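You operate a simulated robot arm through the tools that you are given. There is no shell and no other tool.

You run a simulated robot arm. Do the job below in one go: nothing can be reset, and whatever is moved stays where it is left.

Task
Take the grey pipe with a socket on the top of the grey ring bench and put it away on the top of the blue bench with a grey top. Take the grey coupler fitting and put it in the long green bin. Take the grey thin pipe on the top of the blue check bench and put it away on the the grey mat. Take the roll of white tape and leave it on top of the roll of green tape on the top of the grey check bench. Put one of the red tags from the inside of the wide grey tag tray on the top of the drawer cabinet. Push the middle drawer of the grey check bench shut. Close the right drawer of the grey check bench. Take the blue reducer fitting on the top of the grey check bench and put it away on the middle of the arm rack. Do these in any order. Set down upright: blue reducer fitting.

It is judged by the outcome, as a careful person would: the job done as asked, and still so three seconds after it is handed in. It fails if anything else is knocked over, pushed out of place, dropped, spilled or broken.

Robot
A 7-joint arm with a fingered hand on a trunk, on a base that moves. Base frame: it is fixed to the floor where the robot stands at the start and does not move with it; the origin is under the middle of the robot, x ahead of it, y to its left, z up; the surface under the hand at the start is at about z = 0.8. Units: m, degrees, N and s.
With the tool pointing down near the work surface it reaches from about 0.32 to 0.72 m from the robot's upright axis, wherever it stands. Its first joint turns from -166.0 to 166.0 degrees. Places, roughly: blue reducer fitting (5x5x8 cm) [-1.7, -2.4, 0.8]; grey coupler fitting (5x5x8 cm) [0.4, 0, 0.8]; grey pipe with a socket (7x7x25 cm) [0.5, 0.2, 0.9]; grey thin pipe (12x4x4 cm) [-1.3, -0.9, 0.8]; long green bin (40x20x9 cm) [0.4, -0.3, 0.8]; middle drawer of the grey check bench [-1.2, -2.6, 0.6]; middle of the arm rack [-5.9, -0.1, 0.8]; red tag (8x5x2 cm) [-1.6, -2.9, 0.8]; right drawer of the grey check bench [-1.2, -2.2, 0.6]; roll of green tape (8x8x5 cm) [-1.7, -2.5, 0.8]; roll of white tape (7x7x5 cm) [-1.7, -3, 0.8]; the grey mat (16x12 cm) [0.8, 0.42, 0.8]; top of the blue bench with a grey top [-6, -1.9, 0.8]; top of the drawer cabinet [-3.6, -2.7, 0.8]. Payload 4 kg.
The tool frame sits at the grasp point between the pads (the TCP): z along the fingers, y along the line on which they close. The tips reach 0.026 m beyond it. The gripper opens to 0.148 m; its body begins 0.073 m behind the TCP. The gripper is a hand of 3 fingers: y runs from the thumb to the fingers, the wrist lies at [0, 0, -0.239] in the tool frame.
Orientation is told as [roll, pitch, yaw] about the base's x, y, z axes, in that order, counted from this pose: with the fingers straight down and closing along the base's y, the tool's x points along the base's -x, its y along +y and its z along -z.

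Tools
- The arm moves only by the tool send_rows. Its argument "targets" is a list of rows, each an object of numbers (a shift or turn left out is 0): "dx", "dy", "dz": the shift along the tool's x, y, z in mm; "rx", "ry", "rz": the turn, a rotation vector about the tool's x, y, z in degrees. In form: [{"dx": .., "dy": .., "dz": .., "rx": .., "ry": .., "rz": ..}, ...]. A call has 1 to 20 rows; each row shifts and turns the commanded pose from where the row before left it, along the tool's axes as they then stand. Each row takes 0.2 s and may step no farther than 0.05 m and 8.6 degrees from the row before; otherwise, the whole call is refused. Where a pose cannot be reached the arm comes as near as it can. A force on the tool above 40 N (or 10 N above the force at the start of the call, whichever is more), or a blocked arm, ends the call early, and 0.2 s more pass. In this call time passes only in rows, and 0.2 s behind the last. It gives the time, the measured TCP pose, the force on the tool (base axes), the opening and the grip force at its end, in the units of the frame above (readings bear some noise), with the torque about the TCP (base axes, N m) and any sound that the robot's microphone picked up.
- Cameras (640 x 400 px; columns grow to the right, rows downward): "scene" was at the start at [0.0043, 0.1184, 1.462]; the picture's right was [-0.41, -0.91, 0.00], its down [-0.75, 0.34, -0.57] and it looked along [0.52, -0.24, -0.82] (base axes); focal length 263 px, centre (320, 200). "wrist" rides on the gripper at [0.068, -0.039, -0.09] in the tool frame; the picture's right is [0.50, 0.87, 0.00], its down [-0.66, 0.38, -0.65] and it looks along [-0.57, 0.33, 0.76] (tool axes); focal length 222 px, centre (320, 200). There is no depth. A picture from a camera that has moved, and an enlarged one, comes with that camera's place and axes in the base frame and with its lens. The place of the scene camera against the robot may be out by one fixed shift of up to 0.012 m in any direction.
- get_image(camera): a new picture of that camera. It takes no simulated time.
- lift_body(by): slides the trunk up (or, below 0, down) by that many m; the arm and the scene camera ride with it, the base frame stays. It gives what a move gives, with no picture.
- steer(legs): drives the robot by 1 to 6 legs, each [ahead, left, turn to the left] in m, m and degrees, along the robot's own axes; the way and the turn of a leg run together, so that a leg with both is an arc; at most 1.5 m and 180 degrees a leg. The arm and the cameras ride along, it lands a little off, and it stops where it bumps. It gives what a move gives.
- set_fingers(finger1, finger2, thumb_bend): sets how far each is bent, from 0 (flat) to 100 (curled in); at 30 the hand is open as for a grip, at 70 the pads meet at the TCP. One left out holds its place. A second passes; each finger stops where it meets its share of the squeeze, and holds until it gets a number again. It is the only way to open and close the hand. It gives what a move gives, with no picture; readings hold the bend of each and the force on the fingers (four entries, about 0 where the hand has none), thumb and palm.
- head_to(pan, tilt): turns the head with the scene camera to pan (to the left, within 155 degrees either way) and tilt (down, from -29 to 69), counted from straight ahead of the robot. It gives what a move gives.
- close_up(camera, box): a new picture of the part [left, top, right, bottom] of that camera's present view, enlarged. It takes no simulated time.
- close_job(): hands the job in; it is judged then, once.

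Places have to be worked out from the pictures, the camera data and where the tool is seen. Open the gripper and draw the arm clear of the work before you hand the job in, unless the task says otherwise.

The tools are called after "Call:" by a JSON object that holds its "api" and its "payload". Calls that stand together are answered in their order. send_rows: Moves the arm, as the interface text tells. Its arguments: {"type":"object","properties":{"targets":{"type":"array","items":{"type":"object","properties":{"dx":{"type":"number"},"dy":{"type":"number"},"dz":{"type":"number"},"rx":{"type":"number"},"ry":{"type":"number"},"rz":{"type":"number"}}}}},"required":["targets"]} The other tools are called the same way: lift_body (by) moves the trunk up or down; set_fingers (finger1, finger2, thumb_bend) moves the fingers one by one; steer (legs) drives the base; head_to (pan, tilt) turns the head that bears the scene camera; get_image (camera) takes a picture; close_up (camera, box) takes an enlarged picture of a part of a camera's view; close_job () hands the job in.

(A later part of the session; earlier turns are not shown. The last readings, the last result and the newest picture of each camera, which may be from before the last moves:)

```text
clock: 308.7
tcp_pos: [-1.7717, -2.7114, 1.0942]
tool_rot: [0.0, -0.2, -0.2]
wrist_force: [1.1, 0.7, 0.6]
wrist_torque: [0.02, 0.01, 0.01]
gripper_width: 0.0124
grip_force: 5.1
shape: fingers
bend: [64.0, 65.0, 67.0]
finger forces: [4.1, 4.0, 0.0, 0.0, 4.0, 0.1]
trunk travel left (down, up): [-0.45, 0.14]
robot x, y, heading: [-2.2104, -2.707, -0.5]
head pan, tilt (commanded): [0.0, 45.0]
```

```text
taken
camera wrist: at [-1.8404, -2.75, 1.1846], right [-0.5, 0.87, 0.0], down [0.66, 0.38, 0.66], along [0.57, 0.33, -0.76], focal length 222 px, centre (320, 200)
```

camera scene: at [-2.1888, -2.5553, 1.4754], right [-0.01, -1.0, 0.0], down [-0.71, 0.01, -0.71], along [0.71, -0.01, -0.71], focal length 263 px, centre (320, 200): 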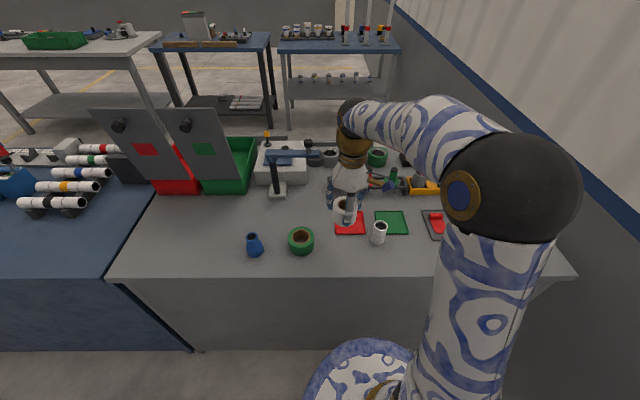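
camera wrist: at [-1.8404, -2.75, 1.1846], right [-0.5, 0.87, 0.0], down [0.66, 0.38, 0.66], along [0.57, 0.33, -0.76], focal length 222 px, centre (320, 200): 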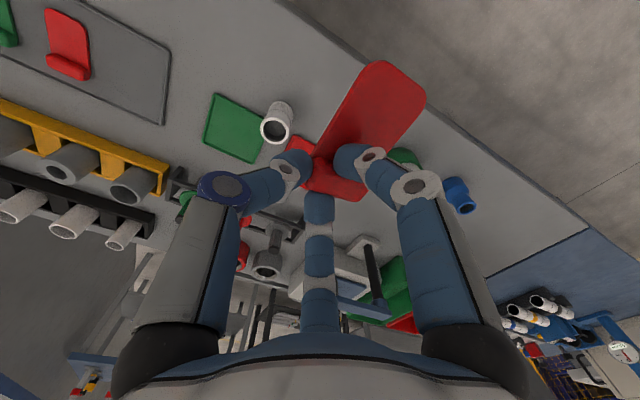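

The tag rides steadily in the grip. I back up into the corridor and turn left to face the drawer cabinet.

Call:
{"api": "steer", "payload": {"legs": [[-0.35, 0, 0], [0, 0, 180]]}}

Call:
{"api": "head_to", "payload": {"pan": 0, "tilt": 35}}

Call:
{"api": "get_image", "payload": {"camera": "scene"}}

Call:
{"api": "get_image", "payload": {"camera": "wrist"}}

```text
clock: 318.2
tcp_pos: [-2.9979, -2.6852, 1.0927]
tool_rot: [0.0, -0.1, 178.8]
wrist_force: [0.1, 0.3, 0.7]
wrist_torque: [-0.01, 0.02, -0.03]
gripper_width: 0.0118
grip_force: 5.6
shape: fingers
bend: [65.0, 65.0, 67.0]
finger forces: [3.6, 3.9, 0.1, 0.1, 4.1, 0.0]
trunk travel left (down, up): [-0.45, 0.14]
robot x, y, heading: [-2.5557, -2.7023, 178.9]
head pan, tilt (commanded): [0.0, 45.0]
```

```text
clock: 319.0
tcp_pos: [-2.9986, -2.6838, 1.0927]
tool_rot: [0.0, -0.1, 178.8]
wrist_force: [0.6, -0.1, 0.3]
wrist_torque: [-0.01, 0.03, 0.01]
gripper_width: 0.0122
grip_force: 5.9
shape: fingers
bend: [65.0, 65.0, 67.0]
finger forces: [3.7, 3.9, 0.1, 0.1, 4.1, 0.1]
trunk travel left (down, up): [-0.45, 0.14]
robot x, y, heading: [-2.5603, -2.7051, 178.3]
head pan, tilt (commanded): [0.0, 35.0]
```

```text
taken
camera scene: at [-2.5919, -2.8539, 1.4902], right [0.03, 1.0, 0.0], down [0.57, -0.01, -0.82], along [-0.82, 0.02, -0.57], focal length 263 px, centre (320, 200)
```

scene: 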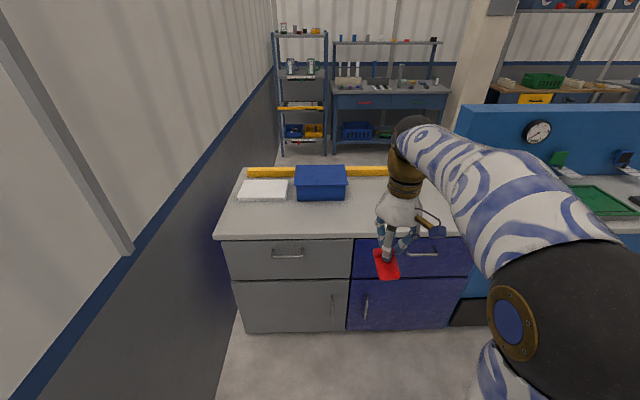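

```text
taken
camera wrist: at [-2.9301, -2.6487, 1.1847], right [0.48, -0.88, 0.0], down [-0.66, -0.36, 0.66], along [-0.57, -0.32, -0.76], focal length 222 px, centre (320, 200)
```

wrist: 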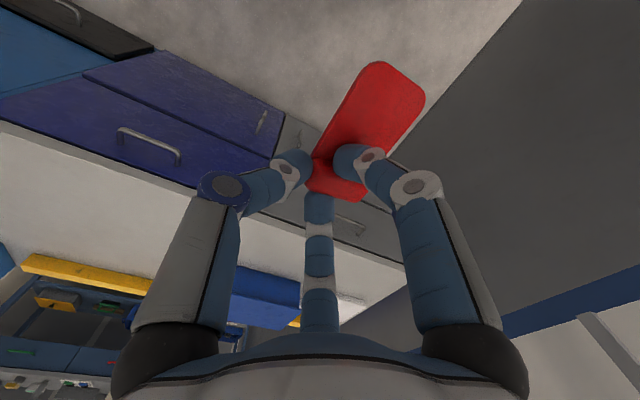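

The drawer cabinet top has free space to the right of the blue box; front edge at x ≈ -3.34. I drive 0.42 m ahead to bring that free area within reach.

Call:
{"api": "steer", "payload": {"legs": [[0.42, 0, 0]]}}

Call:
{"api": "head_to", "payload": {"pan": 0, "tilt": 50}}

Call:
{"api": "get_image", "payload": {"camera": "scene"}}

Call:
{"api": "get_image", "payload": {"camera": "wrist"}}

```text
clock: 321.6
tcp_pos: [-3.4163, -2.6749, 1.0936]
tool_rot: [0.0, -0.2, 178.7]
wrist_force: [-1.1, 0.9, -1.0]
wrist_torque: [0.01, 0.0, -0.03]
gripper_width: 0.0121
grip_force: 6.0
shape: fingers
bend: [65.0, 65.0, 67.0]
finger forces: [3.7, 3.8, 0.2, 0.0, 4.1, 0.0]
trunk travel left (down, up): [-0.45, 0.14]
robot x, y, heading: [-2.9771, -2.6903, 178.4]
head pan, tilt (commanded): [0.0, 35.0]
```

```text
clock: 322.3
tcp_pos: [-3.4165, -2.6741, 1.0945]
tool_rot: [-0.1, -0.1, 178.8]
wrist_force: [0.0, 0.4, -0.1]
wrist_torque: [0.01, 0.0, 0.05]
gripper_width: 0.0124
grip_force: 6.2
shape: fingers
bend: [65.0, 65.0, 67.0]
finger forces: [3.8, 3.9, 0.1, 0.0, 4.1, 0.0]
trunk travel left (down, up): [-0.45, 0.14]
robot x, y, heading: [-2.976, -2.6895, 178.6]
head pan, tilt (commanded): [0.0, 50.0]
```

```text
taken
camera scene: at [-3.0002, -2.8434, 1.4686], right [0.03, 1.0, 0.0], down [0.77, -0.02, -0.64], along [-0.64, 0.02, -0.77], focal length 263 px, centre (320, 200)
```

scene: 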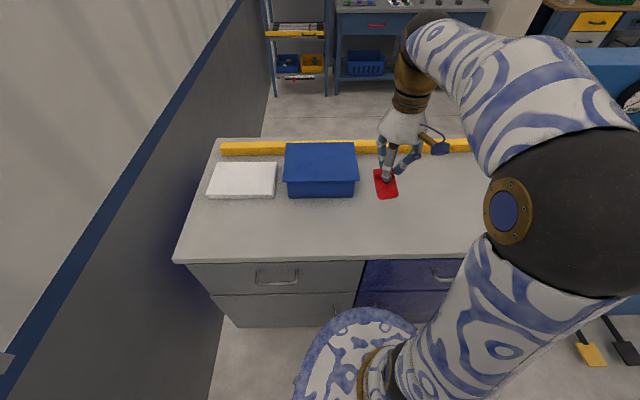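

```text
taken
camera wrist: at [-3.3492, -2.6377, 1.1847], right [0.48, -0.88, 0.0], down [-0.66, -0.36, 0.66], along [-0.57, -0.32, -0.76], focal length 222 px, centre (320, 200)
```

wrist: 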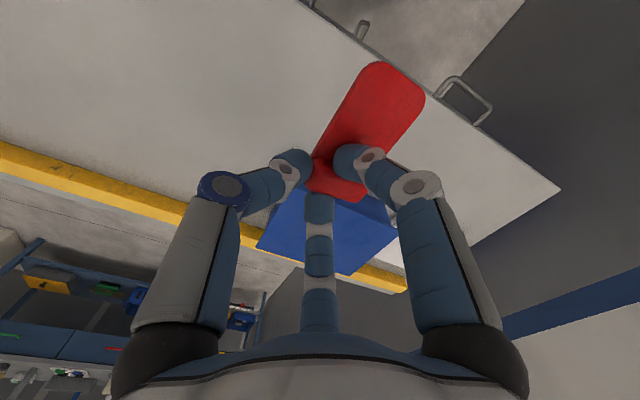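

The spot at [-3.50, -2.58] is bare tabletop, clear of the blue box. I move over it and descend to about 2 cm above the top.

Call:
{"api": "send_rows", "payload": {"targets": [{"dx": -21.4, "dy": -23}, {"dx": -21.4, "dy": -23}, {"dx": -21.4, "dy": -23}, {"dx": -21.4, "dy": -23}, {"dz": 30}, {"dz": 35}, {"dz": 35}, {"dz": 35}, {"dz": 35}, {"dz": 30}, {"dz": 25}]}}

Call:
{"api": "get_image", "payload": {"camera": "wrist"}}

Call:
{"api": "close_up", "payload": {"camera": "scene", "box": [320, 110, 480, 230]}}

```text
clock: 324.7
tcp_pos: [-3.5003, -2.5815, 0.8682]
tool_rot: [0.0, -0.2, 178.8]
wrist_force: [-0.2, -0.2, -1.3]
wrist_torque: [-0.01, -0.02, 0.01]
gripper_width: 0.0114
grip_force: 5.7
shape: fingers
bend: [65.0, 65.0, 68.0]
finger forces: [3.9, 4.0, 0.1, 0.0, 3.7, 0.0]
trunk travel left (down, up): [-0.45, 0.14]
robot x, y, heading: [-2.9774, -2.689, 178.5]
head pan, tilt (commanded): [0.0, 50.0]
```

```text
taken
camera wrist: at [-3.4327, -2.5441, 0.9596], right [0.48, -0.88, 0.0], down [-0.66, -0.36, 0.66], along [-0.58, -0.32, -0.75], focal length 222 px, centre (320, 200)
```

wrist: 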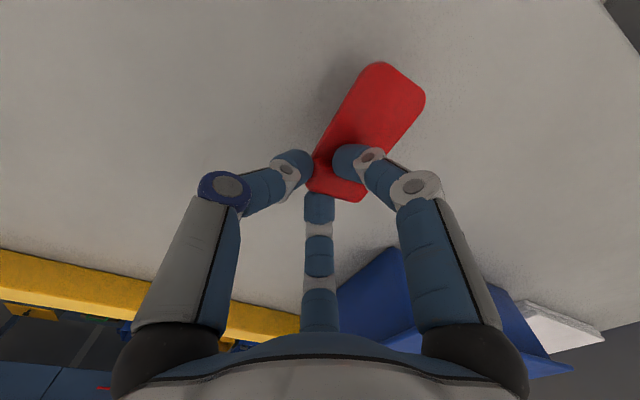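

```text
3.33 times, centred on (400, 170) of scene
camera zoom: at [-3.0003, -2.8433, 1.4686], right [0.03, 1.0, 0.0], down [0.77, -0.02, -0.64], along [-0.64, 0.02, -0.77], focal length 876 px, centre (53, 300)
```

zoom: 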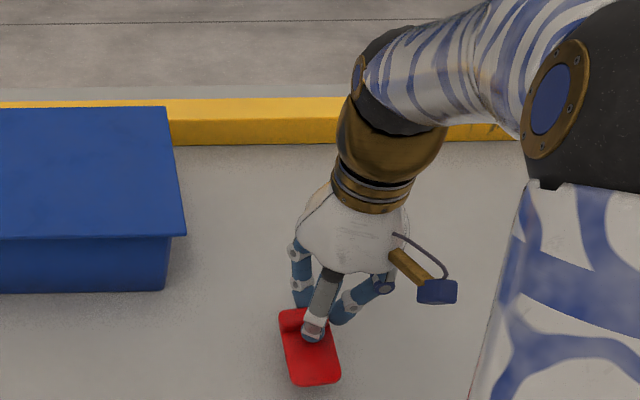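

The tag is level and close above bare cabinet top, clear of the box and the yellow bar. I feel down in small steps.

Call:
{"api": "send_rows", "payload": {"targets": [{"dz": 6}, {"dz": 6}, {"dz": 5}]}}

Call:
{"api": "send_rows", "payload": {"targets": [{"dz": 3}, {"dz": 3}]}}

```text
clock: 325.5
tcp_pos: [-3.5011, -2.5819, 0.8512]
tool_rot: [0.0, -0.2, 178.9]
wrist_force: [0.2, 0.4, -0.3]
wrist_torque: [0.04, 0.02, 0.0]
gripper_width: 0.0116
grip_force: 5.4
shape: fingers
bend: [65.0, 65.0, 68.0]
finger forces: [3.8, 3.9, 0.0, 0.0, 3.5, 0.0]
trunk travel left (down, up): [-0.45, 0.14]
robot x, y, heading: [-2.9765, -2.6907, 178.3]
head pan, tilt (commanded): [0.0, 50.0]
```

```text
clock: 326.1
tcp_pos: [-3.5007, -2.5813, 0.8455]
tool_rot: [0.1, -0.1, 178.8]
wrist_force: [1.0, 0.5, -0.3]
wrist_torque: [0.02, 0.01, -0.03]
gripper_width: 0.0115
grip_force: 5.8
shape: fingers
bend: [65.0, 65.0, 68.0]
finger forces: [3.7, 4.0, 0.1, 0.0, 3.6, 0.1]
trunk travel left (down, up): [-0.45, 0.14]
robot x, y, heading: [-2.9797, -2.689, 178.6]
head pan, tilt (commanded): [0.0, 50.0]
```

Call:
{"api": "send_rows", "payload": {"targets": [{"dz": 2}, {"dz": 2}]}}

Call:
{"api": "send_rows", "payload": {"targets": [{"dz": 1}, {"dz": 1}]}}

```text
clock: 326.7
tcp_pos: [-3.5013, -2.5811, 0.8424]
tool_rot: [0.1, -0.1, 178.7]
wrist_force: [0.3, -0.3, 0.9]
wrist_torque: [-0.01, -0.03, 0.02]
gripper_width: 0.0113
grip_force: 7.3
shape: fingers
bend: [65.0, 65.0, 68.0]
finger forces: [6.2, 4.1, 0.0, 0.0, 4.0, 0.0]
trunk travel left (down, up): [-0.45, 0.14]
robot x, y, heading: [-2.9774, -2.6911, 178.6]
head pan, tilt (commanded): [0.0, 50.0]
```

```text
clock: 327.3
tcp_pos: [-3.5011, -2.5805, 0.839]
tool_rot: [0.1, -0.1, 178.8]
wrist_force: [0.2, -0.9, 1.7]
wrist_torque: [-0.06, -0.07, -0.03]
gripper_width: 0.0112
grip_force: 8.0
shape: fingers
bend: [65.0, 65.0, 67.0]
finger forces: [8.0, 4.2, 0.0, 0.0, 3.8, 0.0]
trunk travel left (down, up): [-0.45, 0.14]
robot x, y, heading: [-2.9755, -2.6905, 178.6]
head pan, tilt (commanded): [0.0, 50.0]
```

The tag is touching the top (light contact rising). One more millimetre, then I open the fingers slightly and lift away.

Call:
{"api": "send_rows", "payload": {"targets": [{"dz": 1}]}}

Call:
{"api": "set_fingers", "payload": {"finger1": 61, "finger2": 61, "thumb_bend": 62}}

Call:
{"api": "send_rows", "payload": {"targets": [{"dz": -2}, {"dz": -2}]}}

Call:
{"api": "get_image", "payload": {"camera": "wrist"}}

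```text
clock: 327.7
tcp_pos: [-3.5018, -2.5806, 0.8388]
tool_rot: [0.0, 0.0, 178.8]
wrist_force: [-0.5, 0.1, 0.9]
wrist_torque: [-0.07, -0.09, 0.02]
gripper_width: 0.0111
grip_force: 8.2
shape: fingers
bend: [65.0, 65.0, 67.0]
finger forces: [8.5, 4.2, 0.1, 0.0, 4.0, 0.0]
trunk travel left (down, up): [-0.45, 0.14]
robot x, y, heading: [-2.978, -2.6915, 178.7]
head pan, tilt (commanded): [0.0, 50.0]
```

```text
clock: 328.7
tcp_pos: [-3.5005, -2.5812, 0.838]
tool_rot: [0.1, -0.1, 178.9]
wrist_force: [0.8, -0.2, -0.6]
wrist_torque: [0.02, -0.02, 0.02]
gripper_width: 0.0243
grip_force: 0.1
shape: fingers
bend: [61.0, 61.0, 62.0]
finger forces: [0.1, 0.0, 0.0, 0.1, 0.0, 0.0]
trunk travel left (down, up): [-0.45, 0.14]
robot x, y, heading: [-2.9787, -2.6886, 178.4]
head pan, tilt (commanded): [0.0, 50.0]
```

```text
clock: 329.3
tcp_pos: [-3.5017, -2.5802, 0.8425]
tool_rot: [-0.1, -0.1, 178.9]
wrist_force: [0.8, 0.3, 0.0]
wrist_torque: [0.02, -0.01, 0.0]
gripper_width: 0.0243
grip_force: 0.1
shape: fingers
bend: [61.0, 61.0, 62.0]
finger forces: [0.1, 0.0, 0.1, 0.0, 0.1, 0.1]
trunk travel left (down, up): [-0.45, 0.14]
robot x, y, heading: [-2.9781, -2.6912, 178.5]
head pan, tilt (commanded): [0.0, 50.0]
```

```text
taken
camera wrist: at [-3.4333, -2.5443, 0.9339], right [0.48, -0.88, 0.0], down [-0.66, -0.36, 0.66], along [-0.57, -0.32, -0.76], focal length 222 px, centre (320, 200)
```

wrist: 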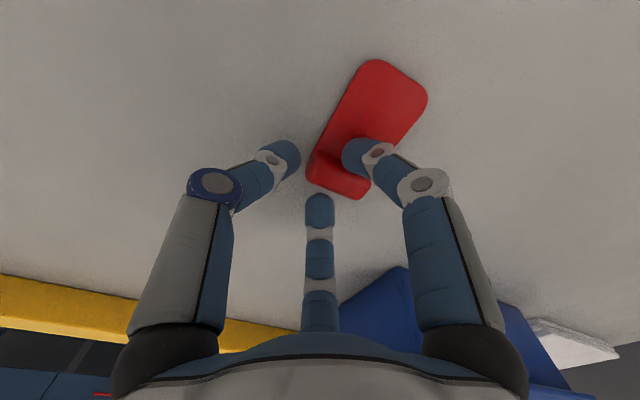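

The tag lies free and flat on the cabinet top. I raise the hand straight up, open it, retract and check.

Call:
{"api": "send_rows", "payload": {"targets": [{"dz": -10}, {"dz": -25}, {"dz": -35}, {"dz": -35}, {"dz": -35}, {"dz": -35}, {"dz": -35}]}}

Call:
{"api": "set_fingers", "payload": {"finger1": 30, "finger2": 30, "thumb_bend": 30}}

Call:
{"api": "send_rows", "payload": {"targets": [{"dx": 20, "dy": 24}, {"dx": 20, "dy": 24}, {"dx": 20, "dy": 24}, {"dx": 10, "dy": 24}]}}

Call:
{"api": "get_image", "payload": {"camera": "scene"}}

```text
clock: 330.9
tcp_pos: [-3.5017, -2.5818, 1.054]
tool_rot: [0.0, -0.1, 178.8]
wrist_force: [0.2, -0.1, 0.0]
wrist_torque: [0.03, 0.03, 0.0]
gripper_width: 0.0243
grip_force: 0.0
shape: fingers
bend: [61.0, 61.0, 62.0]
finger forces: [0.0, 0.1, 0.1, 0.0, 0.0, 0.0]
trunk travel left (down, up): [-0.45, 0.14]
robot x, y, heading: [-2.9775, -2.6895, 178.5]
head pan, tilt (commanded): [0.0, 50.0]
```

```text
clock: 331.9
tcp_pos: [-3.5004, -2.5805, 1.0533]
tool_rot: [0.0, -0.1, 178.7]
wrist_force: [-0.5, -0.4, 0.2]
wrist_torque: [0.01, 0.0, 0.01]
gripper_width: 0.1266
grip_force: 0.0
shape: fingers
bend: [30.0, 30.0, 30.0]
finger forces: [0.0, 0.0, 0.1, 0.1, 0.0, 0.0]
trunk travel left (down, up): [-0.45, 0.14]
robot x, y, heading: [-2.9777, -2.6899, 178.6]
head pan, tilt (commanded): [0.0, 50.0]
```

```text
clock: 332.9
tcp_pos: [-3.4322, -2.6768, 1.0535]
tool_rot: [0.0, -0.1, 178.9]
wrist_force: [0.2, -0.6, 0.3]
wrist_torque: [0.03, 0.0, 0.03]
gripper_width: 0.1264
grip_force: 0.0
shape: fingers
bend: [30.0, 30.0, 30.0]
finger forces: [0.1, 0.1, 0.0, 0.0, 0.0, 0.1]
trunk travel left (down, up): [-0.45, 0.14]
robot x, y, heading: [-2.9793, -2.692, 178.6]
head pan, tilt (commanded): [0.0, 50.0]
```

```text
taken
camera scene: at [-3.0, -2.8435, 1.4685], right [0.03, 1.0, 0.0], down [0.77, -0.02, -0.64], along [-0.64, 0.02, -0.77], focal length 263 px, centre (320, 200)
```

scene: 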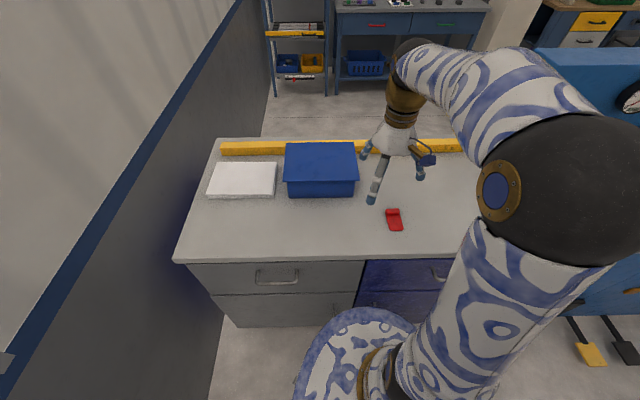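

The red tag is on the cabinet top. Next the blue reducer: I back off, turn round and come up behind the check bench at y ≈ -2.4.

Call:
{"api": "steer", "payload": {"legs": [[-0.4, 0, 0], [0, 0, -178.6], [0, 0.3, 0], [0.33, 0, 0]]}}

Call:
{"api": "head_to", "payload": {"pan": 0, "tilt": 50}}

Call:
{"api": "get_image", "payload": {"camera": "scene"}}

Call:
{"api": "get_image", "payload": {"camera": "wrist"}}

```text
clock: 346.2
tcp_pos: [-1.784, -2.4159, 1.0539]
tool_rot: [0.0, 0.0, -0.7]
wrist_force: [-0.1, 0.1, 0.1]
wrist_torque: [0.03, -0.01, 0.03]
gripper_width: 0.1264
grip_force: 0.1
shape: fingers
bend: [30.0, 30.0, 30.0]
finger forces: [0.0, 0.0, 0.0, 0.0, 0.0, 0.0]
trunk travel left (down, up): [-0.45, 0.14]
robot x, y, heading: [-2.2412, -2.4059, -0.9]
head pan, tilt (commanded): [0.0, 50.0]
```

```text
clock: 346.8
tcp_pos: [-1.7858, -2.4158, 1.0525]
tool_rot: [0.0, -0.1, -0.9]
wrist_force: [-0.1, -0.1, 0.2]
wrist_torque: [0.02, -0.01, 0.02]
gripper_width: 0.1262
grip_force: 0.3
shape: fingers
bend: [30.0, 30.0, 30.0]
finger forces: [0.0, 0.1, 0.0, 0.1, 0.1, 0.0]
trunk travel left (down, up): [-0.45, 0.14]
robot x, y, heading: [-2.2389, -2.4071, -1.2]
head pan, tilt (commanded): [0.0, 50.0]
```

```text
taken
camera scene: at [-2.2222, -2.2585, 1.4685], right [-0.02, -1.0, 0.0], down [-0.77, 0.01, -0.64], along [0.64, -0.01, -0.77], focal length 263 px, centre (320, 200)
```

scene: 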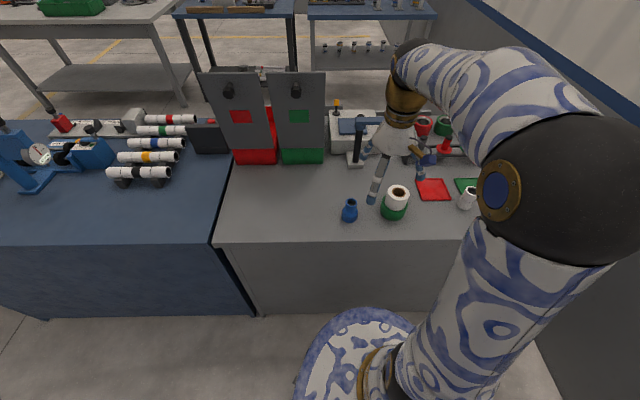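

```text
taken
camera wrist: at [-1.855, -2.4546, 1.1444], right [-0.49, 0.87, 0.0], down [0.66, 0.37, 0.66], along [0.57, 0.32, -0.76], focal length 222 px, centre (320, 200)
```

wrist: 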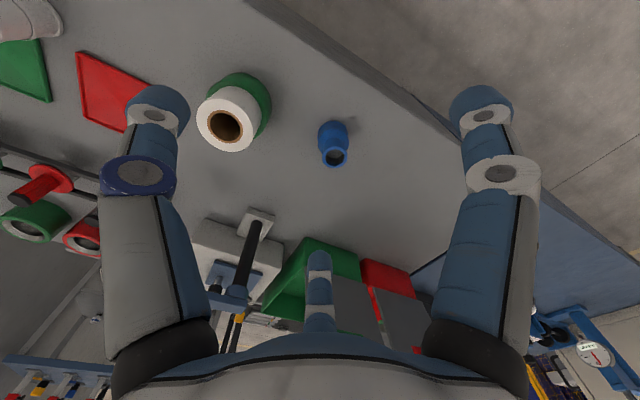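

The reducer's top rim is at [-1.731, -2.364], about 14 cm from the tape stack. I move over it and turn the hand 60° so no finger points at the stack.

Call:
{"api": "send_rows", "payload": {"targets": [{"dx": -26.6, "dy": 26.5}, {"dx": -26.6, "dy": 26.5}, {"rz": -7.5}, {"rz": -7.5}, {"rz": -7.5}, {"rz": -7.5}, {"rz": -7.5}, {"rz": -7.5}, {"rz": -7.5}, {"rz": -7.5}]}}

Call:
{"api": "set_fingers", "payload": {"finger1": 44, "finger2": 44, "thumb_bend": 44}}

Call:
{"api": "get_image", "payload": {"camera": "wrist"}}

```text
clock: 349.0
tcp_pos: [-1.7319, -2.3633, 1.0537]
tool_rot: [-0.1, -0.1, 59.3]
wrist_force: [-0.8, 0.1, -0.4]
wrist_torque: [-0.02, 0.01, 0.01]
gripper_width: 0.1267
grip_force: 0.1
shape: fingers
bend: [30.0, 30.0, 30.0]
finger forces: [0.0, 0.0, 0.0, 0.1, 0.0, 0.0]
trunk travel left (down, up): [-0.45, 0.14]
robot x, y, heading: [-2.2404, -2.4065, -0.9]
head pan, tilt (commanded): [0.0, 50.0]
```

```text
clock: 350.0
tcp_pos: [-1.7317, -2.3637, 1.054]
tool_rot: [-0.2, 0.0, 59.2]
wrist_force: [0.3, 0.1, 0.1]
wrist_torque: [0.02, 0.01, 0.0]
gripper_width: 0.0826
grip_force: 0.0
shape: fingers
bend: [44.0, 44.0, 44.0]
finger forces: [0.1, 0.0, 0.1, 0.0, 0.0, 0.1]
trunk travel left (down, up): [-0.45, 0.14]
robot x, y, heading: [-2.2379, -2.406, -1.2]
head pan, tilt (commanded): [0.0, 50.0]
```

```text
taken
camera wrist: at [-1.7341, -2.4422, 1.1448], right [-1.0, 0.01, 0.0], down [0.01, 0.76, 0.65], along [0.01, 0.65, -0.76], focal length 222 px, centre (320, 200)
```

wrist: 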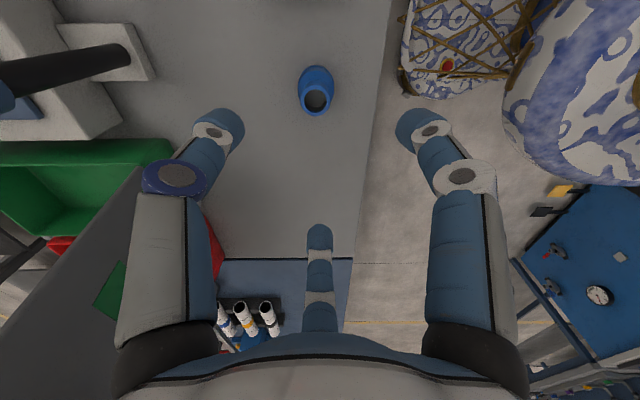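

Centred within 2 mm. I descend in two stages to grasp height.

Call:
{"api": "send_rows", "payload": {"targets": [{"dz": 35}, {"dz": 35}, {"dz": 35}, {"dz": 20}]}}

Call:
{"api": "get_image", "payload": {"camera": "wrist"}}

```text
clock: 351.0
tcp_pos: [-1.7304, -2.3619, 0.9271]
tool_rot: [-0.1, -0.2, 59.1]
wrist_force: [0.8, 0.2, -0.8]
wrist_torque: [0.04, -0.01, 0.04]
gripper_width: 0.0825
grip_force: 0.1
shape: fingers
bend: [44.0, 44.0, 44.0]
finger forces: [0.1, 0.0, 0.0, 0.1, 0.0, 0.1]
trunk travel left (down, up): [-0.45, 0.14]
robot x, y, heading: [-2.2425, -2.4062, -0.7]
head pan, tilt (commanded): [0.0, 50.0]
```

```text
taken
camera wrist: at [-1.7343, -2.4413, 1.0182], right [-1.0, 0.01, 0.0], down [0.01, 0.76, 0.65], along [0.01, 0.65, -0.76], focal length 222 px, centre (320, 200)
```

wrist: 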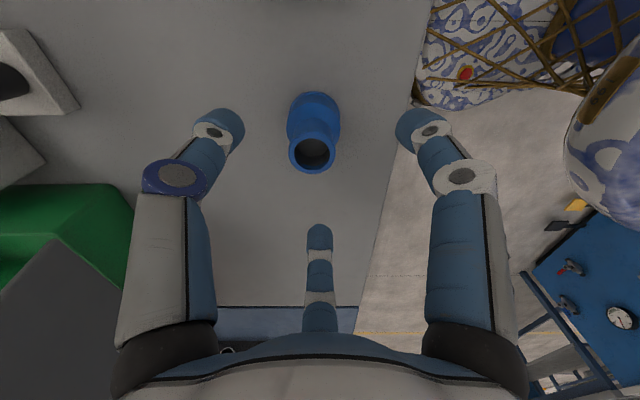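

Nearly exact; I trim 2.5 mm, lower 77 mm and close on the body.

Call:
{"api": "send_rows", "payload": {"targets": [{"dy": -2.5, "dz": 25}, {"dz": 25}, {"dz": 20}, {"dz": 8}]}}

Call:
{"api": "set_fingers", "payload": {"finger1": 70, "finger2": 70, "thumb_bend": 70}}

Call:
{"api": "get_image", "payload": {"camera": "wrist"}}

```text
clock: 352.0
tcp_pos: [-1.7282, -2.3645, 0.8494]
tool_rot: [-0.1, -0.1, 59.1]
wrist_force: [0.1, -0.2, -0.1]
wrist_torque: [-0.02, -0.01, 0.01]
gripper_width: 0.0824
grip_force: 0.0
shape: fingers
bend: [44.0, 44.0, 44.0]
finger forces: [0.0, 0.0, 0.0, 0.1, 0.0, 0.1]
trunk travel left (down, up): [-0.45, 0.14]
robot x, y, heading: [-2.2421, -2.414, -0.9]
head pan, tilt (commanded): [0.0, 50.0]
```

```text
clock: 353.0
tcp_pos: [-1.7289, -2.365, 0.8497]
tool_rot: [-0.1, -0.1, 59.1]
wrist_force: [0.2, 0.2, 0.5]
wrist_torque: [0.0, 0.0, 0.01]
gripper_width: 0.0337
grip_force: 17.5
shape: fingers
bend: [59.0, 56.0, 61.0]
finger forces: [9.1, 12.3, 0.0, 0.0, 13.9, 0.0]
trunk travel left (down, up): [-0.45, 0.14]
robot x, y, heading: [-2.242, -2.4052, -1.2]
head pan, tilt (commanded): [0.0, 50.0]
```

```text
taken
camera wrist: at [-1.732, -2.443, 0.9414], right [-1.0, 0.01, 0.0], down [0.01, 0.76, 0.65], along [0.01, 0.65, -0.76], focal length 222 px, centre (320, 200)
```

wrist: 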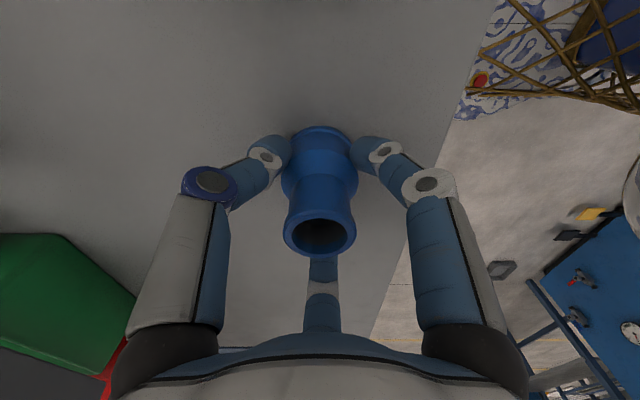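

Firm, upright grip. I lift it straight up to z ≈ 1.08 and check that it stays vertical.

Call:
{"api": "send_rows", "payload": {"targets": [{"dz": -10}, {"dz": -25}, {"dz": -35}, {"dz": -35}, {"dz": -40}, {"dz": -40}, {"dz": -40}]}}

Call:
{"api": "send_rows", "payload": {"targets": [{"dx": 20, "dy": 34}, {"dx": 17, "dy": 28}]}}

Call:
{"api": "get_image", "payload": {"camera": "wrist"}}

Call:
{"api": "get_image", "payload": {"camera": "scene"}}

```text
clock: 354.6
tcp_pos: [-1.7294, -2.3644, 1.0748]
tool_rot: [0.0, 0.0, 59.3]
wrist_force: [-0.5, -0.8, -0.2]
wrist_torque: [0.0, -0.02, -0.02]
gripper_width: 0.0334
grip_force: 17.4
shape: fingers
bend: [59.0, 56.0, 61.0]
finger forces: [9.0, 12.5, 0.0, 0.1, 13.7, 0.0]
trunk travel left (down, up): [-0.45, 0.14]
robot x, y, heading: [-2.2411, -2.4093, -0.8]
head pan, tilt (commanded): [0.0, 50.0]
```

```text
clock: 355.2
tcp_pos: [-1.8029, -2.3645, 1.0757]
tool_rot: [-0.2, -0.1, 59.1]
wrist_force: [-1.7, 0.2, -0.8]
wrist_torque: [-0.01, 0.01, 0.0]
gripper_width: 0.0334
grip_force: 17.6
shape: fingers
bend: [59.0, 56.0, 61.0]
finger forces: [8.9, 12.5, 0.0, 0.0, 13.8, 0.0]
trunk travel left (down, up): [-0.45, 0.14]
robot x, y, heading: [-2.2409, -2.4058, -1.1]
head pan, tilt (commanded): [0.0, 50.0]
```

```text
taken
camera wrist: at [-1.8054, -2.444, 1.1663], right [-1.0, 0.01, 0.0], down [0.01, 0.76, 0.65], along [0.01, 0.65, -0.76], focal length 222 px, centre (320, 200)
```

wrist: 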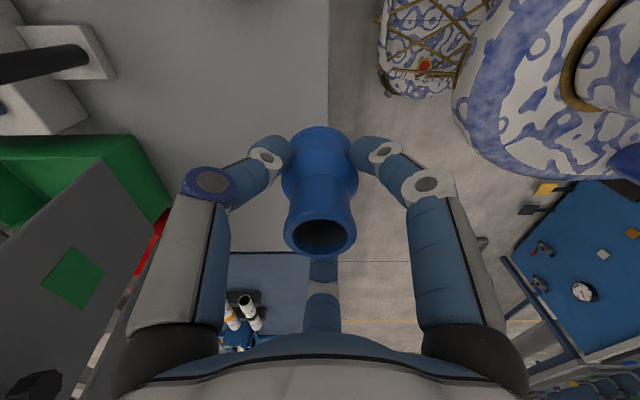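

```text
taken
camera scene: at [-2.2228, -2.2584, 1.4686], right [-0.02, -1.0, 0.0], down [-0.77, 0.01, -0.64], along [0.64, -0.01, -0.77], focal length 263 px, centre (320, 200)
```

scene: 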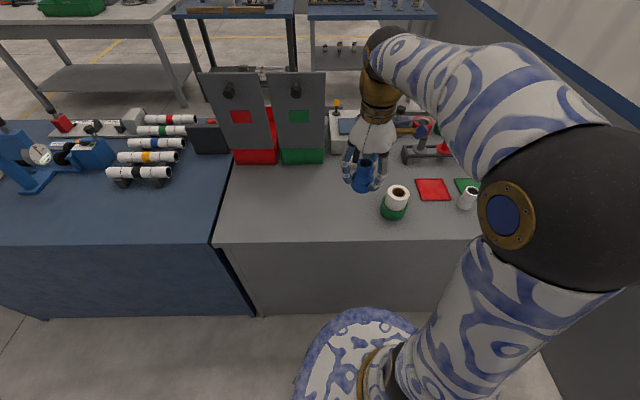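

The reducer hangs upright and the tape stack is undisturbed. I back into the corridor and slide up to the cross aisle at y ≈ 1.3.

Call:
{"api": "steer", "payload": {"legs": [[-0.32, 0, 1], [0, 1.5, 0], [0, 1.5, 0], [0, 0.72, 0]]}}

```text
clock: 374.9
tcp_pos: [-2.1584, 1.373, 1.0751]
tool_rot: [-0.3, -0.1, 61.6]
wrist_force: [0.5, -0.2, -1.6]
wrist_torque: [-0.02, 0.0, -0.02]
gripper_width: 0.0332
grip_force: 18.0
shape: fingers
bend: [59.0, 56.0, 61.0]
finger forces: [8.9, 12.5, 0.1, 0.0, 13.6, 0.0]
trunk travel left (down, up): [-0.45, 0.14]
robot x, y, heading: [-2.5958, 1.3148, 1.3]
head pan, tilt (commanded): [0.0, 50.0]
```

In the cross aisle now. I turn to face -x, go down it and then sideways to stand in front of the arm rack.

Call:
{"api": "steer", "payload": {"legs": [[0, 0, 178.7], [1.45, 0, 0], [0.55, 0, 0], [0, 1.42, 0]]}}

Call:
{"api": "head_to", "payload": {"pan": 0, "tilt": 30}}

Call:
{"api": "get_image", "payload": {"camera": "scene"}}

Call:
{"api": "get_image", "payload": {"camera": "wrist"}}

```text
clock: 398.7
tcp_pos: [-5.0701, -0.0737, 1.0746]
tool_rot: [-0.1, -0.1, -120.8]
wrist_force: [0.1, -0.2, 0.6]
wrist_torque: [0.0, -0.03, 0.02]
gripper_width: 0.0326
grip_force: 17.3
shape: fingers
bend: [59.0, 56.0, 61.0]
finger forces: [8.6, 12.4, 0.0, 0.0, 13.7, 0.0]
trunk travel left (down, up): [-0.45, 0.14]
robot x, y, heading: [-4.6328, -0.0355, 178.5]
head pan, tilt (commanded): [0.0, 50.0]
```

```text
clock: 399.6
tcp_pos: [-5.0695, -0.0734, 1.0742]
tool_rot: [-0.1, 0.0, -120.9]
wrist_force: [-0.1, 0.1, -0.2]
wrist_torque: [0.02, -0.01, -0.03]
gripper_width: 0.0326
grip_force: 16.8
shape: fingers
bend: [59.0, 56.0, 61.0]
finger forces: [8.6, 12.5, 0.0, 0.0, 13.7, 0.0]
trunk travel left (down, up): [-0.45, 0.14]
robot x, y, heading: [-4.6311, -0.0308, 178.6]
head pan, tilt (commanded): [0.0, 30.0]
```

```text
taken
camera scene: at [-4.6659, -0.187, 1.498], right [0.02, 1.0, 0.0], down [0.5, -0.01, -0.87], along [-0.87, 0.02, -0.5], focal length 263 px, centre (320, 200)
```

scene: 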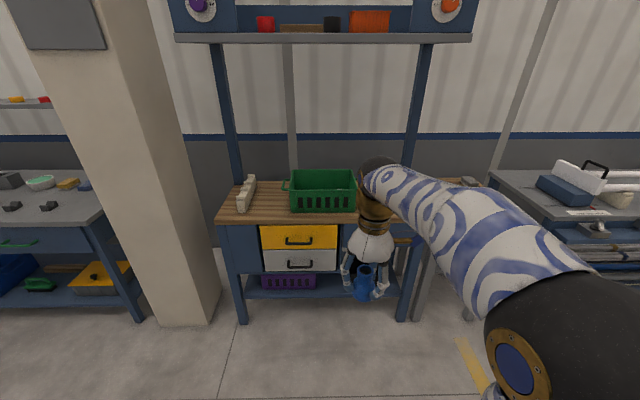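

```text
taken
camera wrist: at [-5.0692, 0.0029, 1.1661], right [1.0, -0.02, 0.0], down [-0.01, -0.76, 0.65], along [-0.01, -0.65, -0.76], focal length 222 px, centre (320, 200)
```

wrist: 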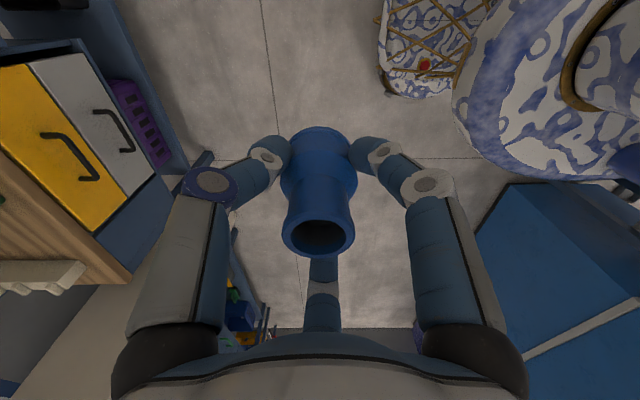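

The wooden level at z ≈ 0.8 has a free gap of about 0.2 m between the green basket (right side y ≈ 0.0) and the right-hand holder (y ≈ 0.22). I lower the hand a bit to stay well under the upper shelf and drive closer.

Call:
{"api": "send_rows", "payload": {"targets": [{"dz": 30}, {"dz": 30}, {"dz": 20}]}}

Call:
{"api": "steer", "payload": {"legs": [[0, -0.1, 1.5], [0.5, 0, 0]]}}

Call:
{"api": "head_to", "payload": {"pan": -10, "tilt": 40}}

Call:
{"api": "get_image", "payload": {"camera": "scene"}}

Call:
{"api": "get_image", "payload": {"camera": "wrist"}}

```text
clock: 400.4
tcp_pos: [-5.0707, -0.0742, 0.9953]
tool_rot: [-0.2, -0.1, -120.8]
wrist_force: [-0.2, -0.2, -1.0]
wrist_torque: [0.02, 0.03, -0.03]
gripper_width: 0.0324
grip_force: 17.2
shape: fingers
bend: [59.0, 56.0, 61.0]
finger forces: [8.7, 12.4, 0.1, 0.0, 13.7, 0.2]
trunk travel left (down, up): [-0.45, 0.14]
robot x, y, heading: [-4.6302, -0.031, 178.8]
head pan, tilt (commanded): [0.0, 30.0]
```

```text
clock: 404.1
tcp_pos: [-5.5744, 0.01, 0.9951]
tool_rot: [-0.1, -0.2, -119.1]
wrist_force: [-0.2, -0.1, -0.8]
wrist_torque: [0.03, 0.0, -0.02]
gripper_width: 0.0328
grip_force: 17.3
shape: fingers
bend: [59.0, 56.0, 61.0]
finger forces: [8.6, 12.5, 0.0, 0.0, 13.8, 0.0]
trunk travel left (down, up): [-0.45, 0.14]
robot x, y, heading: [-5.1357, 0.0632, -179.4]
head pan, tilt (commanded): [0.0, 30.0]
```

```text
clock: 404.8
tcp_pos: [-5.5739, 0.008, 0.9951]
tool_rot: [-0.1, 0.0, -119.3]
wrist_force: [-0.2, -0.4, -1.0]
wrist_torque: [0.03, 0.02, 0.0]
gripper_width: 0.0326
grip_force: 17.4
shape: fingers
bend: [59.0, 56.0, 61.0]
finger forces: [8.6, 12.6, 0.1, 0.0, 13.7, 0.0]
trunk travel left (down, up): [-0.45, 0.14]
robot x, y, heading: [-5.1371, 0.0659, -179.5]
head pan, tilt (commanded): [-10.0, 40.0]
```

```text
taken
camera scene: at [-5.1607, -0.0768, 1.4828], right [0.17, 0.99, 0.0], down [0.63, -0.11, -0.77], along [-0.76, 0.13, -0.64], focal length 263 px, centre (320, 200)
```

scene: 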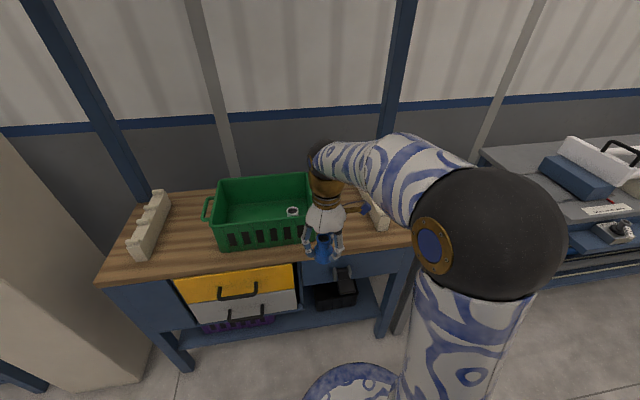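

```text
taken
camera wrist: at [-5.5759, 0.0867, 1.0863], right [1.0, 0.01, 0.0], down [0.01, -0.76, 0.65], along [0.01, -0.65, -0.76], focal length 222 px, centre (320, 200)
```

wrist: 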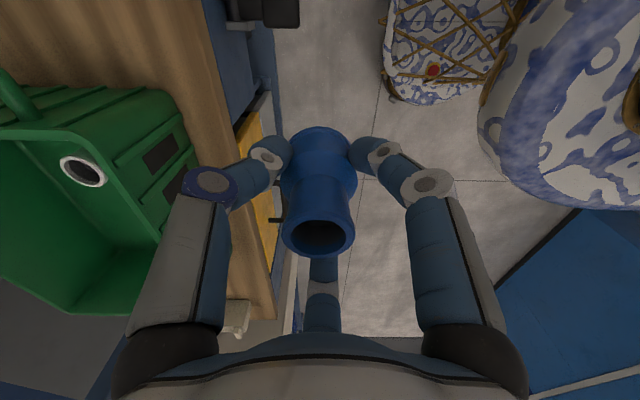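

The hand itself hides the gap from the head camera. I swing the hand 0.2 m to the right, still in front of the bench, so that I can see the free surface.

Call:
{"api": "send_rows", "payload": {"targets": [{"dx": 34.9, "dy": -19.6}, {"dx": 34.9, "dy": -19.6}, {"dx": 34.9, "dy": -19.6}, {"dx": 34.9, "dy": -19.6}, {"dx": 34.9, "dy": -19.6}]}}

Call:
{"api": "close_up", "payload": {"camera": "scene", "box": [180, 140, 460, 315]}}

Call:
{"api": "get_image", "payload": {"camera": "wrist"}}

```text
clock: 406.0
tcp_pos: [-5.5735, 0.2089, 0.9944]
tool_rot: [-0.1, -0.1, -119.1]
wrist_force: [-0.1, -0.2, 0.0]
wrist_torque: [-0.01, -0.01, 0.0]
gripper_width: 0.0324
grip_force: 17.3
shape: fingers
bend: [59.0, 56.0, 61.0]
finger forces: [8.5, 12.5, 0.1, 0.0, 13.7, 0.0]
trunk travel left (down, up): [-0.45, 0.14]
robot x, y, heading: [-5.133, 0.0657, -179.7]
head pan, tilt (commanded): [-10.0, 40.0]
```

```text
2.29 times, centred on (320, 228) of scene
camera zoom: at [-5.1608, -0.0766, 1.4827], right [0.17, 0.99, 0.0], down [0.63, -0.11, -0.77], along [-0.76, 0.13, -0.64], focal length 601 px, centre (320, 137)
```

zoom: 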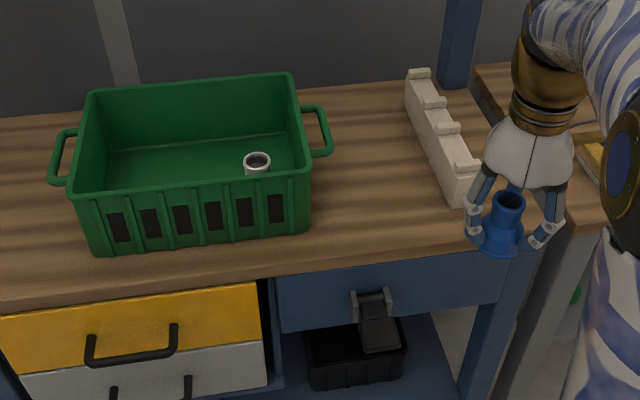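

```text
taken
camera wrist: at [-5.5761, 0.2875, 1.0856], right [1.0, 0.01, 0.0], down [0.01, -0.76, 0.65], along [0.01, -0.65, -0.76], focal length 222 px, centre (320, 200)
```

wrist: 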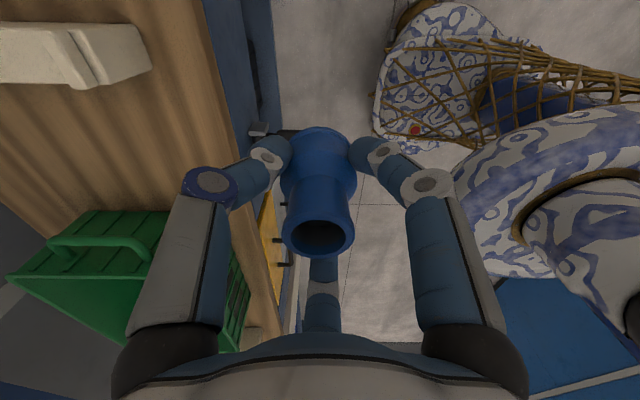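

Now the gap is visible: basket side y ≈ 0.01 (its handle reaches y ≈ 0.06 farther back), holder from y ≈ 0.23, wood front edge x ≈ -5.69. I choose [-5.775, 0.135] and edge 0.12 m closer first.

Call:
{"api": "steer", "payload": {"legs": [[0.12, 0, 0]]}}

Call:
{"api": "close_up", "payload": {"camera": "scene", "box": [180, 140, 460, 315]}}

Call:
{"api": "get_image", "payload": {"camera": "wrist"}}

```text
clock: 407.2
tcp_pos: [-5.6943, 0.2087, 0.9944]
tool_rot: [-0.1, -0.2, -119.2]
wrist_force: [-0.7, 0.3, 0.5]
wrist_torque: [-0.03, 0.0, -0.01]
gripper_width: 0.0326
grip_force: 17.4
shape: fingers
bend: [59.0, 56.0, 61.0]
finger forces: [8.6, 12.4, 0.0, 0.1, 13.8, 0.0]
trunk travel left (down, up): [-0.45, 0.14]
robot x, y, heading: [-5.2591, 0.0584, -179.4]
head pan, tilt (commanded): [-10.0, 40.0]
```

```text
2.29 times, centred on (320, 228) of scene
camera zoom: at [-5.2811, -0.0776, 1.4827], right [0.17, 0.99, 0.0], down [0.63, -0.11, -0.77], along [-0.76, 0.13, -0.64], focal length 601 px, centre (320, 137)
```

zoom: 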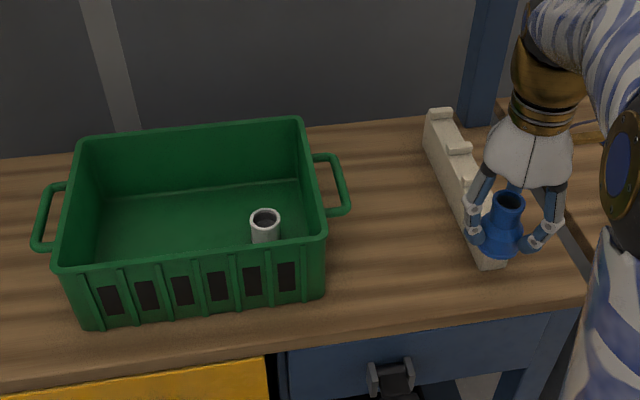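

```text
taken
camera wrist: at [-5.6961, 0.2862, 1.0855], right [1.0, 0.01, 0.0], down [0.01, -0.76, 0.65], along [0.01, -0.65, -0.76], focal length 222 px, centre (320, 200)
```

wrist: 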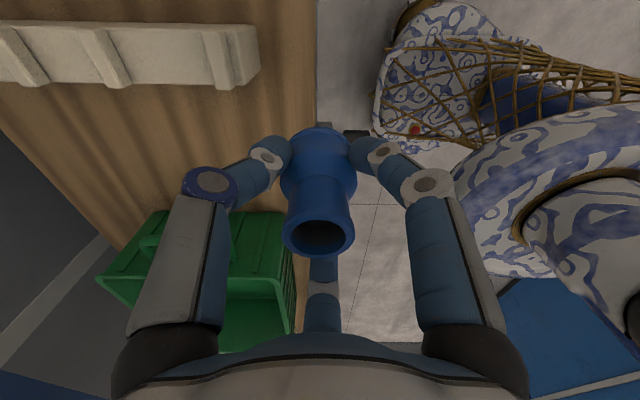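

The gap is confirmed by the wrist view (basket side y ≈ 0.008, holder y ≈ 0.217). I carry the reducer to [-5.775, 0.125] and lower it to about 2 cm above the wood.

Call:
{"api": "send_rows", "payload": {"targets": [{"dx": -28.2, "dy": -7.4}, {"dx": -28.2, "dy": -7.4}, {"dx": -28.2, "dy": -7.4}, {"dx": -28.2, "dy": -7.4}, {"dz": 30}, {"dz": 30}, {"dz": 30}, {"dz": 30}]}}

Call:
{"api": "close_up", "payload": {"camera": "scene", "box": [180, 140, 460, 315]}}

Call:
{"api": "get_image", "payload": {"camera": "wrist"}}

```text
clock: 409.0
tcp_pos: [-5.7756, 0.1237, 0.8747]
tool_rot: [-0.1, -0.1, -119.3]
wrist_force: [0.2, 0.3, -0.8]
wrist_torque: [-0.04, 0.01, -0.02]
gripper_width: 0.0321
grip_force: 17.3
shape: fingers
bend: [59.0, 56.0, 61.0]
finger forces: [8.5, 12.6, 0.0, 0.0, 13.6, 0.0]
trunk travel left (down, up): [-0.45, 0.14]
robot x, y, heading: [-5.2542, 0.0599, -179.5]
head pan, tilt (commanded): [-10.0, 40.0]
```

```text
2.29 times, centred on (320, 228) of scene
camera zoom: at [-5.2809, -0.0776, 1.4827], right [0.17, 0.99, 0.0], down [0.63, -0.11, -0.77], along [-0.76, 0.13, -0.64], focal length 601 px, centre (320, 137)
```

zoom: 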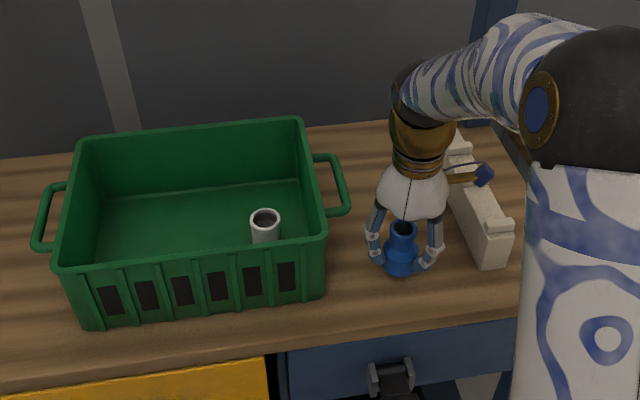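

```text
taken
camera wrist: at [-5.7777, 0.2015, 0.9654], right [1.0, 0.01, 0.0], down [0.01, -0.76, 0.65], along [0.01, -0.65, -0.76], focal length 222 px, centre (320, 200)
```

wrist: 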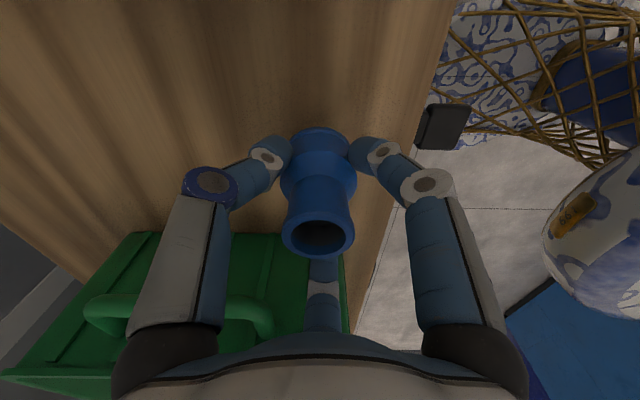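

Clear on all sides. I feel down in small steps until the reducer's base touches the wood.

Call:
{"api": "send_rows", "payload": {"targets": [{"dz": 6}, {"dz": 5}, {"dz": 4}]}}

Call:
{"api": "send_rows", "payload": {"targets": [{"dz": 3}, {"dz": 2}]}}

```text
clock: 409.8
tcp_pos: [-5.7751, 0.1254, 0.8595]
tool_rot: [-0.1, -0.1, -119.3]
wrist_force: [0.0, -0.6, 0.3]
wrist_torque: [0.02, 0.02, -0.02]
gripper_width: 0.0322
grip_force: 17.1
shape: fingers
bend: [59.0, 56.0, 61.0]
finger forces: [8.5, 12.5, 0.0, 0.1, 13.6, 0.1]
trunk travel left (down, up): [-0.45, 0.14]
robot x, y, heading: [-5.2541, 0.0601, -179.9]
head pan, tilt (commanded): [-10.0, 40.0]
```

```text
clock: 410.4
tcp_pos: [-5.7758, 0.1256, 0.8548]
tool_rot: [-0.1, 0.0, -119.3]
wrist_force: [0.0, 0.5, -1.1]
wrist_torque: [-0.01, 0.0, 0.02]
gripper_width: 0.0321
grip_force: 16.9
shape: fingers
bend: [59.0, 56.0, 61.0]
finger forces: [8.5, 12.6, 0.0, 0.0, 13.6, 0.1]
trunk travel left (down, up): [-0.45, 0.14]
robot x, y, heading: [-5.2552, 0.0661, -179.7]
head pan, tilt (commanded): [-10.0, 40.0]
```

Call:
{"api": "send_rows", "payload": {"targets": [{"dz": 2}, {"dz": 2}]}}

Call:
{"api": "send_rows", "payload": {"targets": [{"dz": 1}, {"dz": 1}]}}

```text
clock: 411.0
tcp_pos: [-5.775, 0.1249, 0.8493]
tool_rot: [-0.1, -0.1, -119.2]
wrist_force: [0.1, -0.1, 0.0]
wrist_torque: [-0.02, -0.01, -0.01]
gripper_width: 0.0322
grip_force: 17.2
shape: fingers
bend: [59.0, 56.0, 61.0]
finger forces: [8.6, 12.6, 0.1, 0.0, 13.6, 0.0]
trunk travel left (down, up): [-0.45, 0.14]
robot x, y, heading: [-5.2547, 0.0587, -179.7]
head pan, tilt (commanded): [-10.0, 40.0]
```

```text
clock: 411.6
tcp_pos: [-5.7751, 0.1262, 0.8497]
tool_rot: [-0.2, -0.1, -119.3]
wrist_force: [-0.4, -0.1, 5.9]
wrist_torque: [-0.07, 0.0, -0.03]
gripper_width: 0.0322
grip_force: 18.1
shape: fingers
bend: [59.0, 56.0, 62.0]
finger forces: [8.8, 12.8, 0.1, 0.1, 13.8, 0.0]
trunk travel left (down, up): [-0.45, 0.14]
robot x, y, heading: [-5.2574, 0.0606, -179.7]
head pan, tilt (commanded): [-10.0, 40.0]
```

Contact (about 6 N) at the expected height. One more millimetre to seat it, then a staged release.

Call:
{"api": "send_rows", "payload": {"targets": [{"dz": 1}]}}

Call:
{"api": "set_fingers", "payload": {"finger1": 55, "finger2": 52, "thumb_bend": 57}}

Call:
{"api": "set_fingers", "payload": {"finger1": 46, "finger2": 46, "thumb_bend": 46}}

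Call:
{"api": "get_image", "payload": {"camera": "wrist"}}

```text
clock: 412.0
tcp_pos: [-5.7742, 0.1255, 0.8486]
tool_rot: [-0.2, -0.1, -119.3]
wrist_force: [-0.2, 0.0, 11.2]
wrist_torque: [-0.09, -0.03, -0.01]
gripper_width: 0.0323
grip_force: 18.7
shape: fingers
bend: [59.0, 56.0, 62.0]
finger forces: [9.2, 13.0, 0.0, 0.1, 14.6, 0.1]
trunk travel left (down, up): [-0.45, 0.14]
robot x, y, heading: [-5.2592, 0.0596, -179.5]
head pan, tilt (commanded): [-10.0, 40.0]
```

```text
clock: 413.0
tcp_pos: [-5.7752, 0.1245, 0.8462]
tool_rot: [-0.2, 0.0, -119.3]
wrist_force: [1.0, 1.9, -0.5]
wrist_torque: [0.01, -0.04, -0.03]
gripper_width: 0.0437
grip_force: 0.1
shape: fingers
bend: [55.0, 52.0, 56.0]
finger forces: [0.0, 0.0, 0.0, 0.1, 0.0, 0.1]
trunk travel left (down, up): [-0.45, 0.14]
robot x, y, heading: [-5.2576, 0.0581, -179.9]
head pan, tilt (commanded): [-10.0, 40.0]
```

```text
clock: 414.0
tcp_pos: [-5.7749, 0.1247, 0.8479]
tool_rot: [0.0, 0.0, -119.3]
wrist_force: [-0.8, 0.1, -0.2]
wrist_torque: [0.02, -0.03, -0.02]
gripper_width: 0.075
grip_force: 0.0
shape: fingers
bend: [46.0, 46.0, 46.0]
finger forces: [0.0, 0.1, 0.1, 0.0, 0.0, 0.0]
trunk travel left (down, up): [-0.45, 0.14]
robot x, y, heading: [-5.2566, 0.0606, -179.4]
head pan, tilt (commanded): [-10.0, 40.0]
```

```text
taken
camera wrist: at [-5.7774, 0.2022, 0.9389], right [1.0, 0.01, 0.0], down [0.01, -0.76, 0.65], along [0.01, -0.65, -0.76], focal length 222 px, centre (320, 200)
```

wrist: 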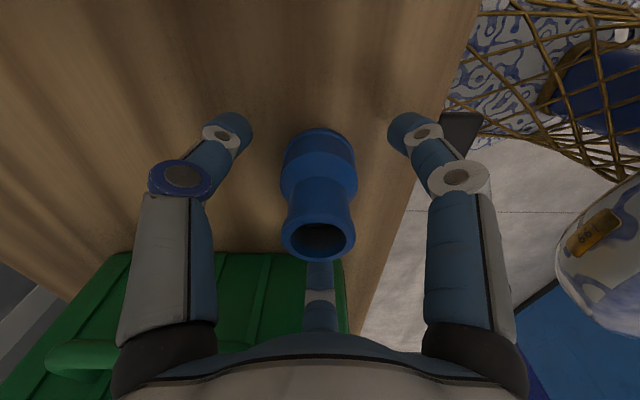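

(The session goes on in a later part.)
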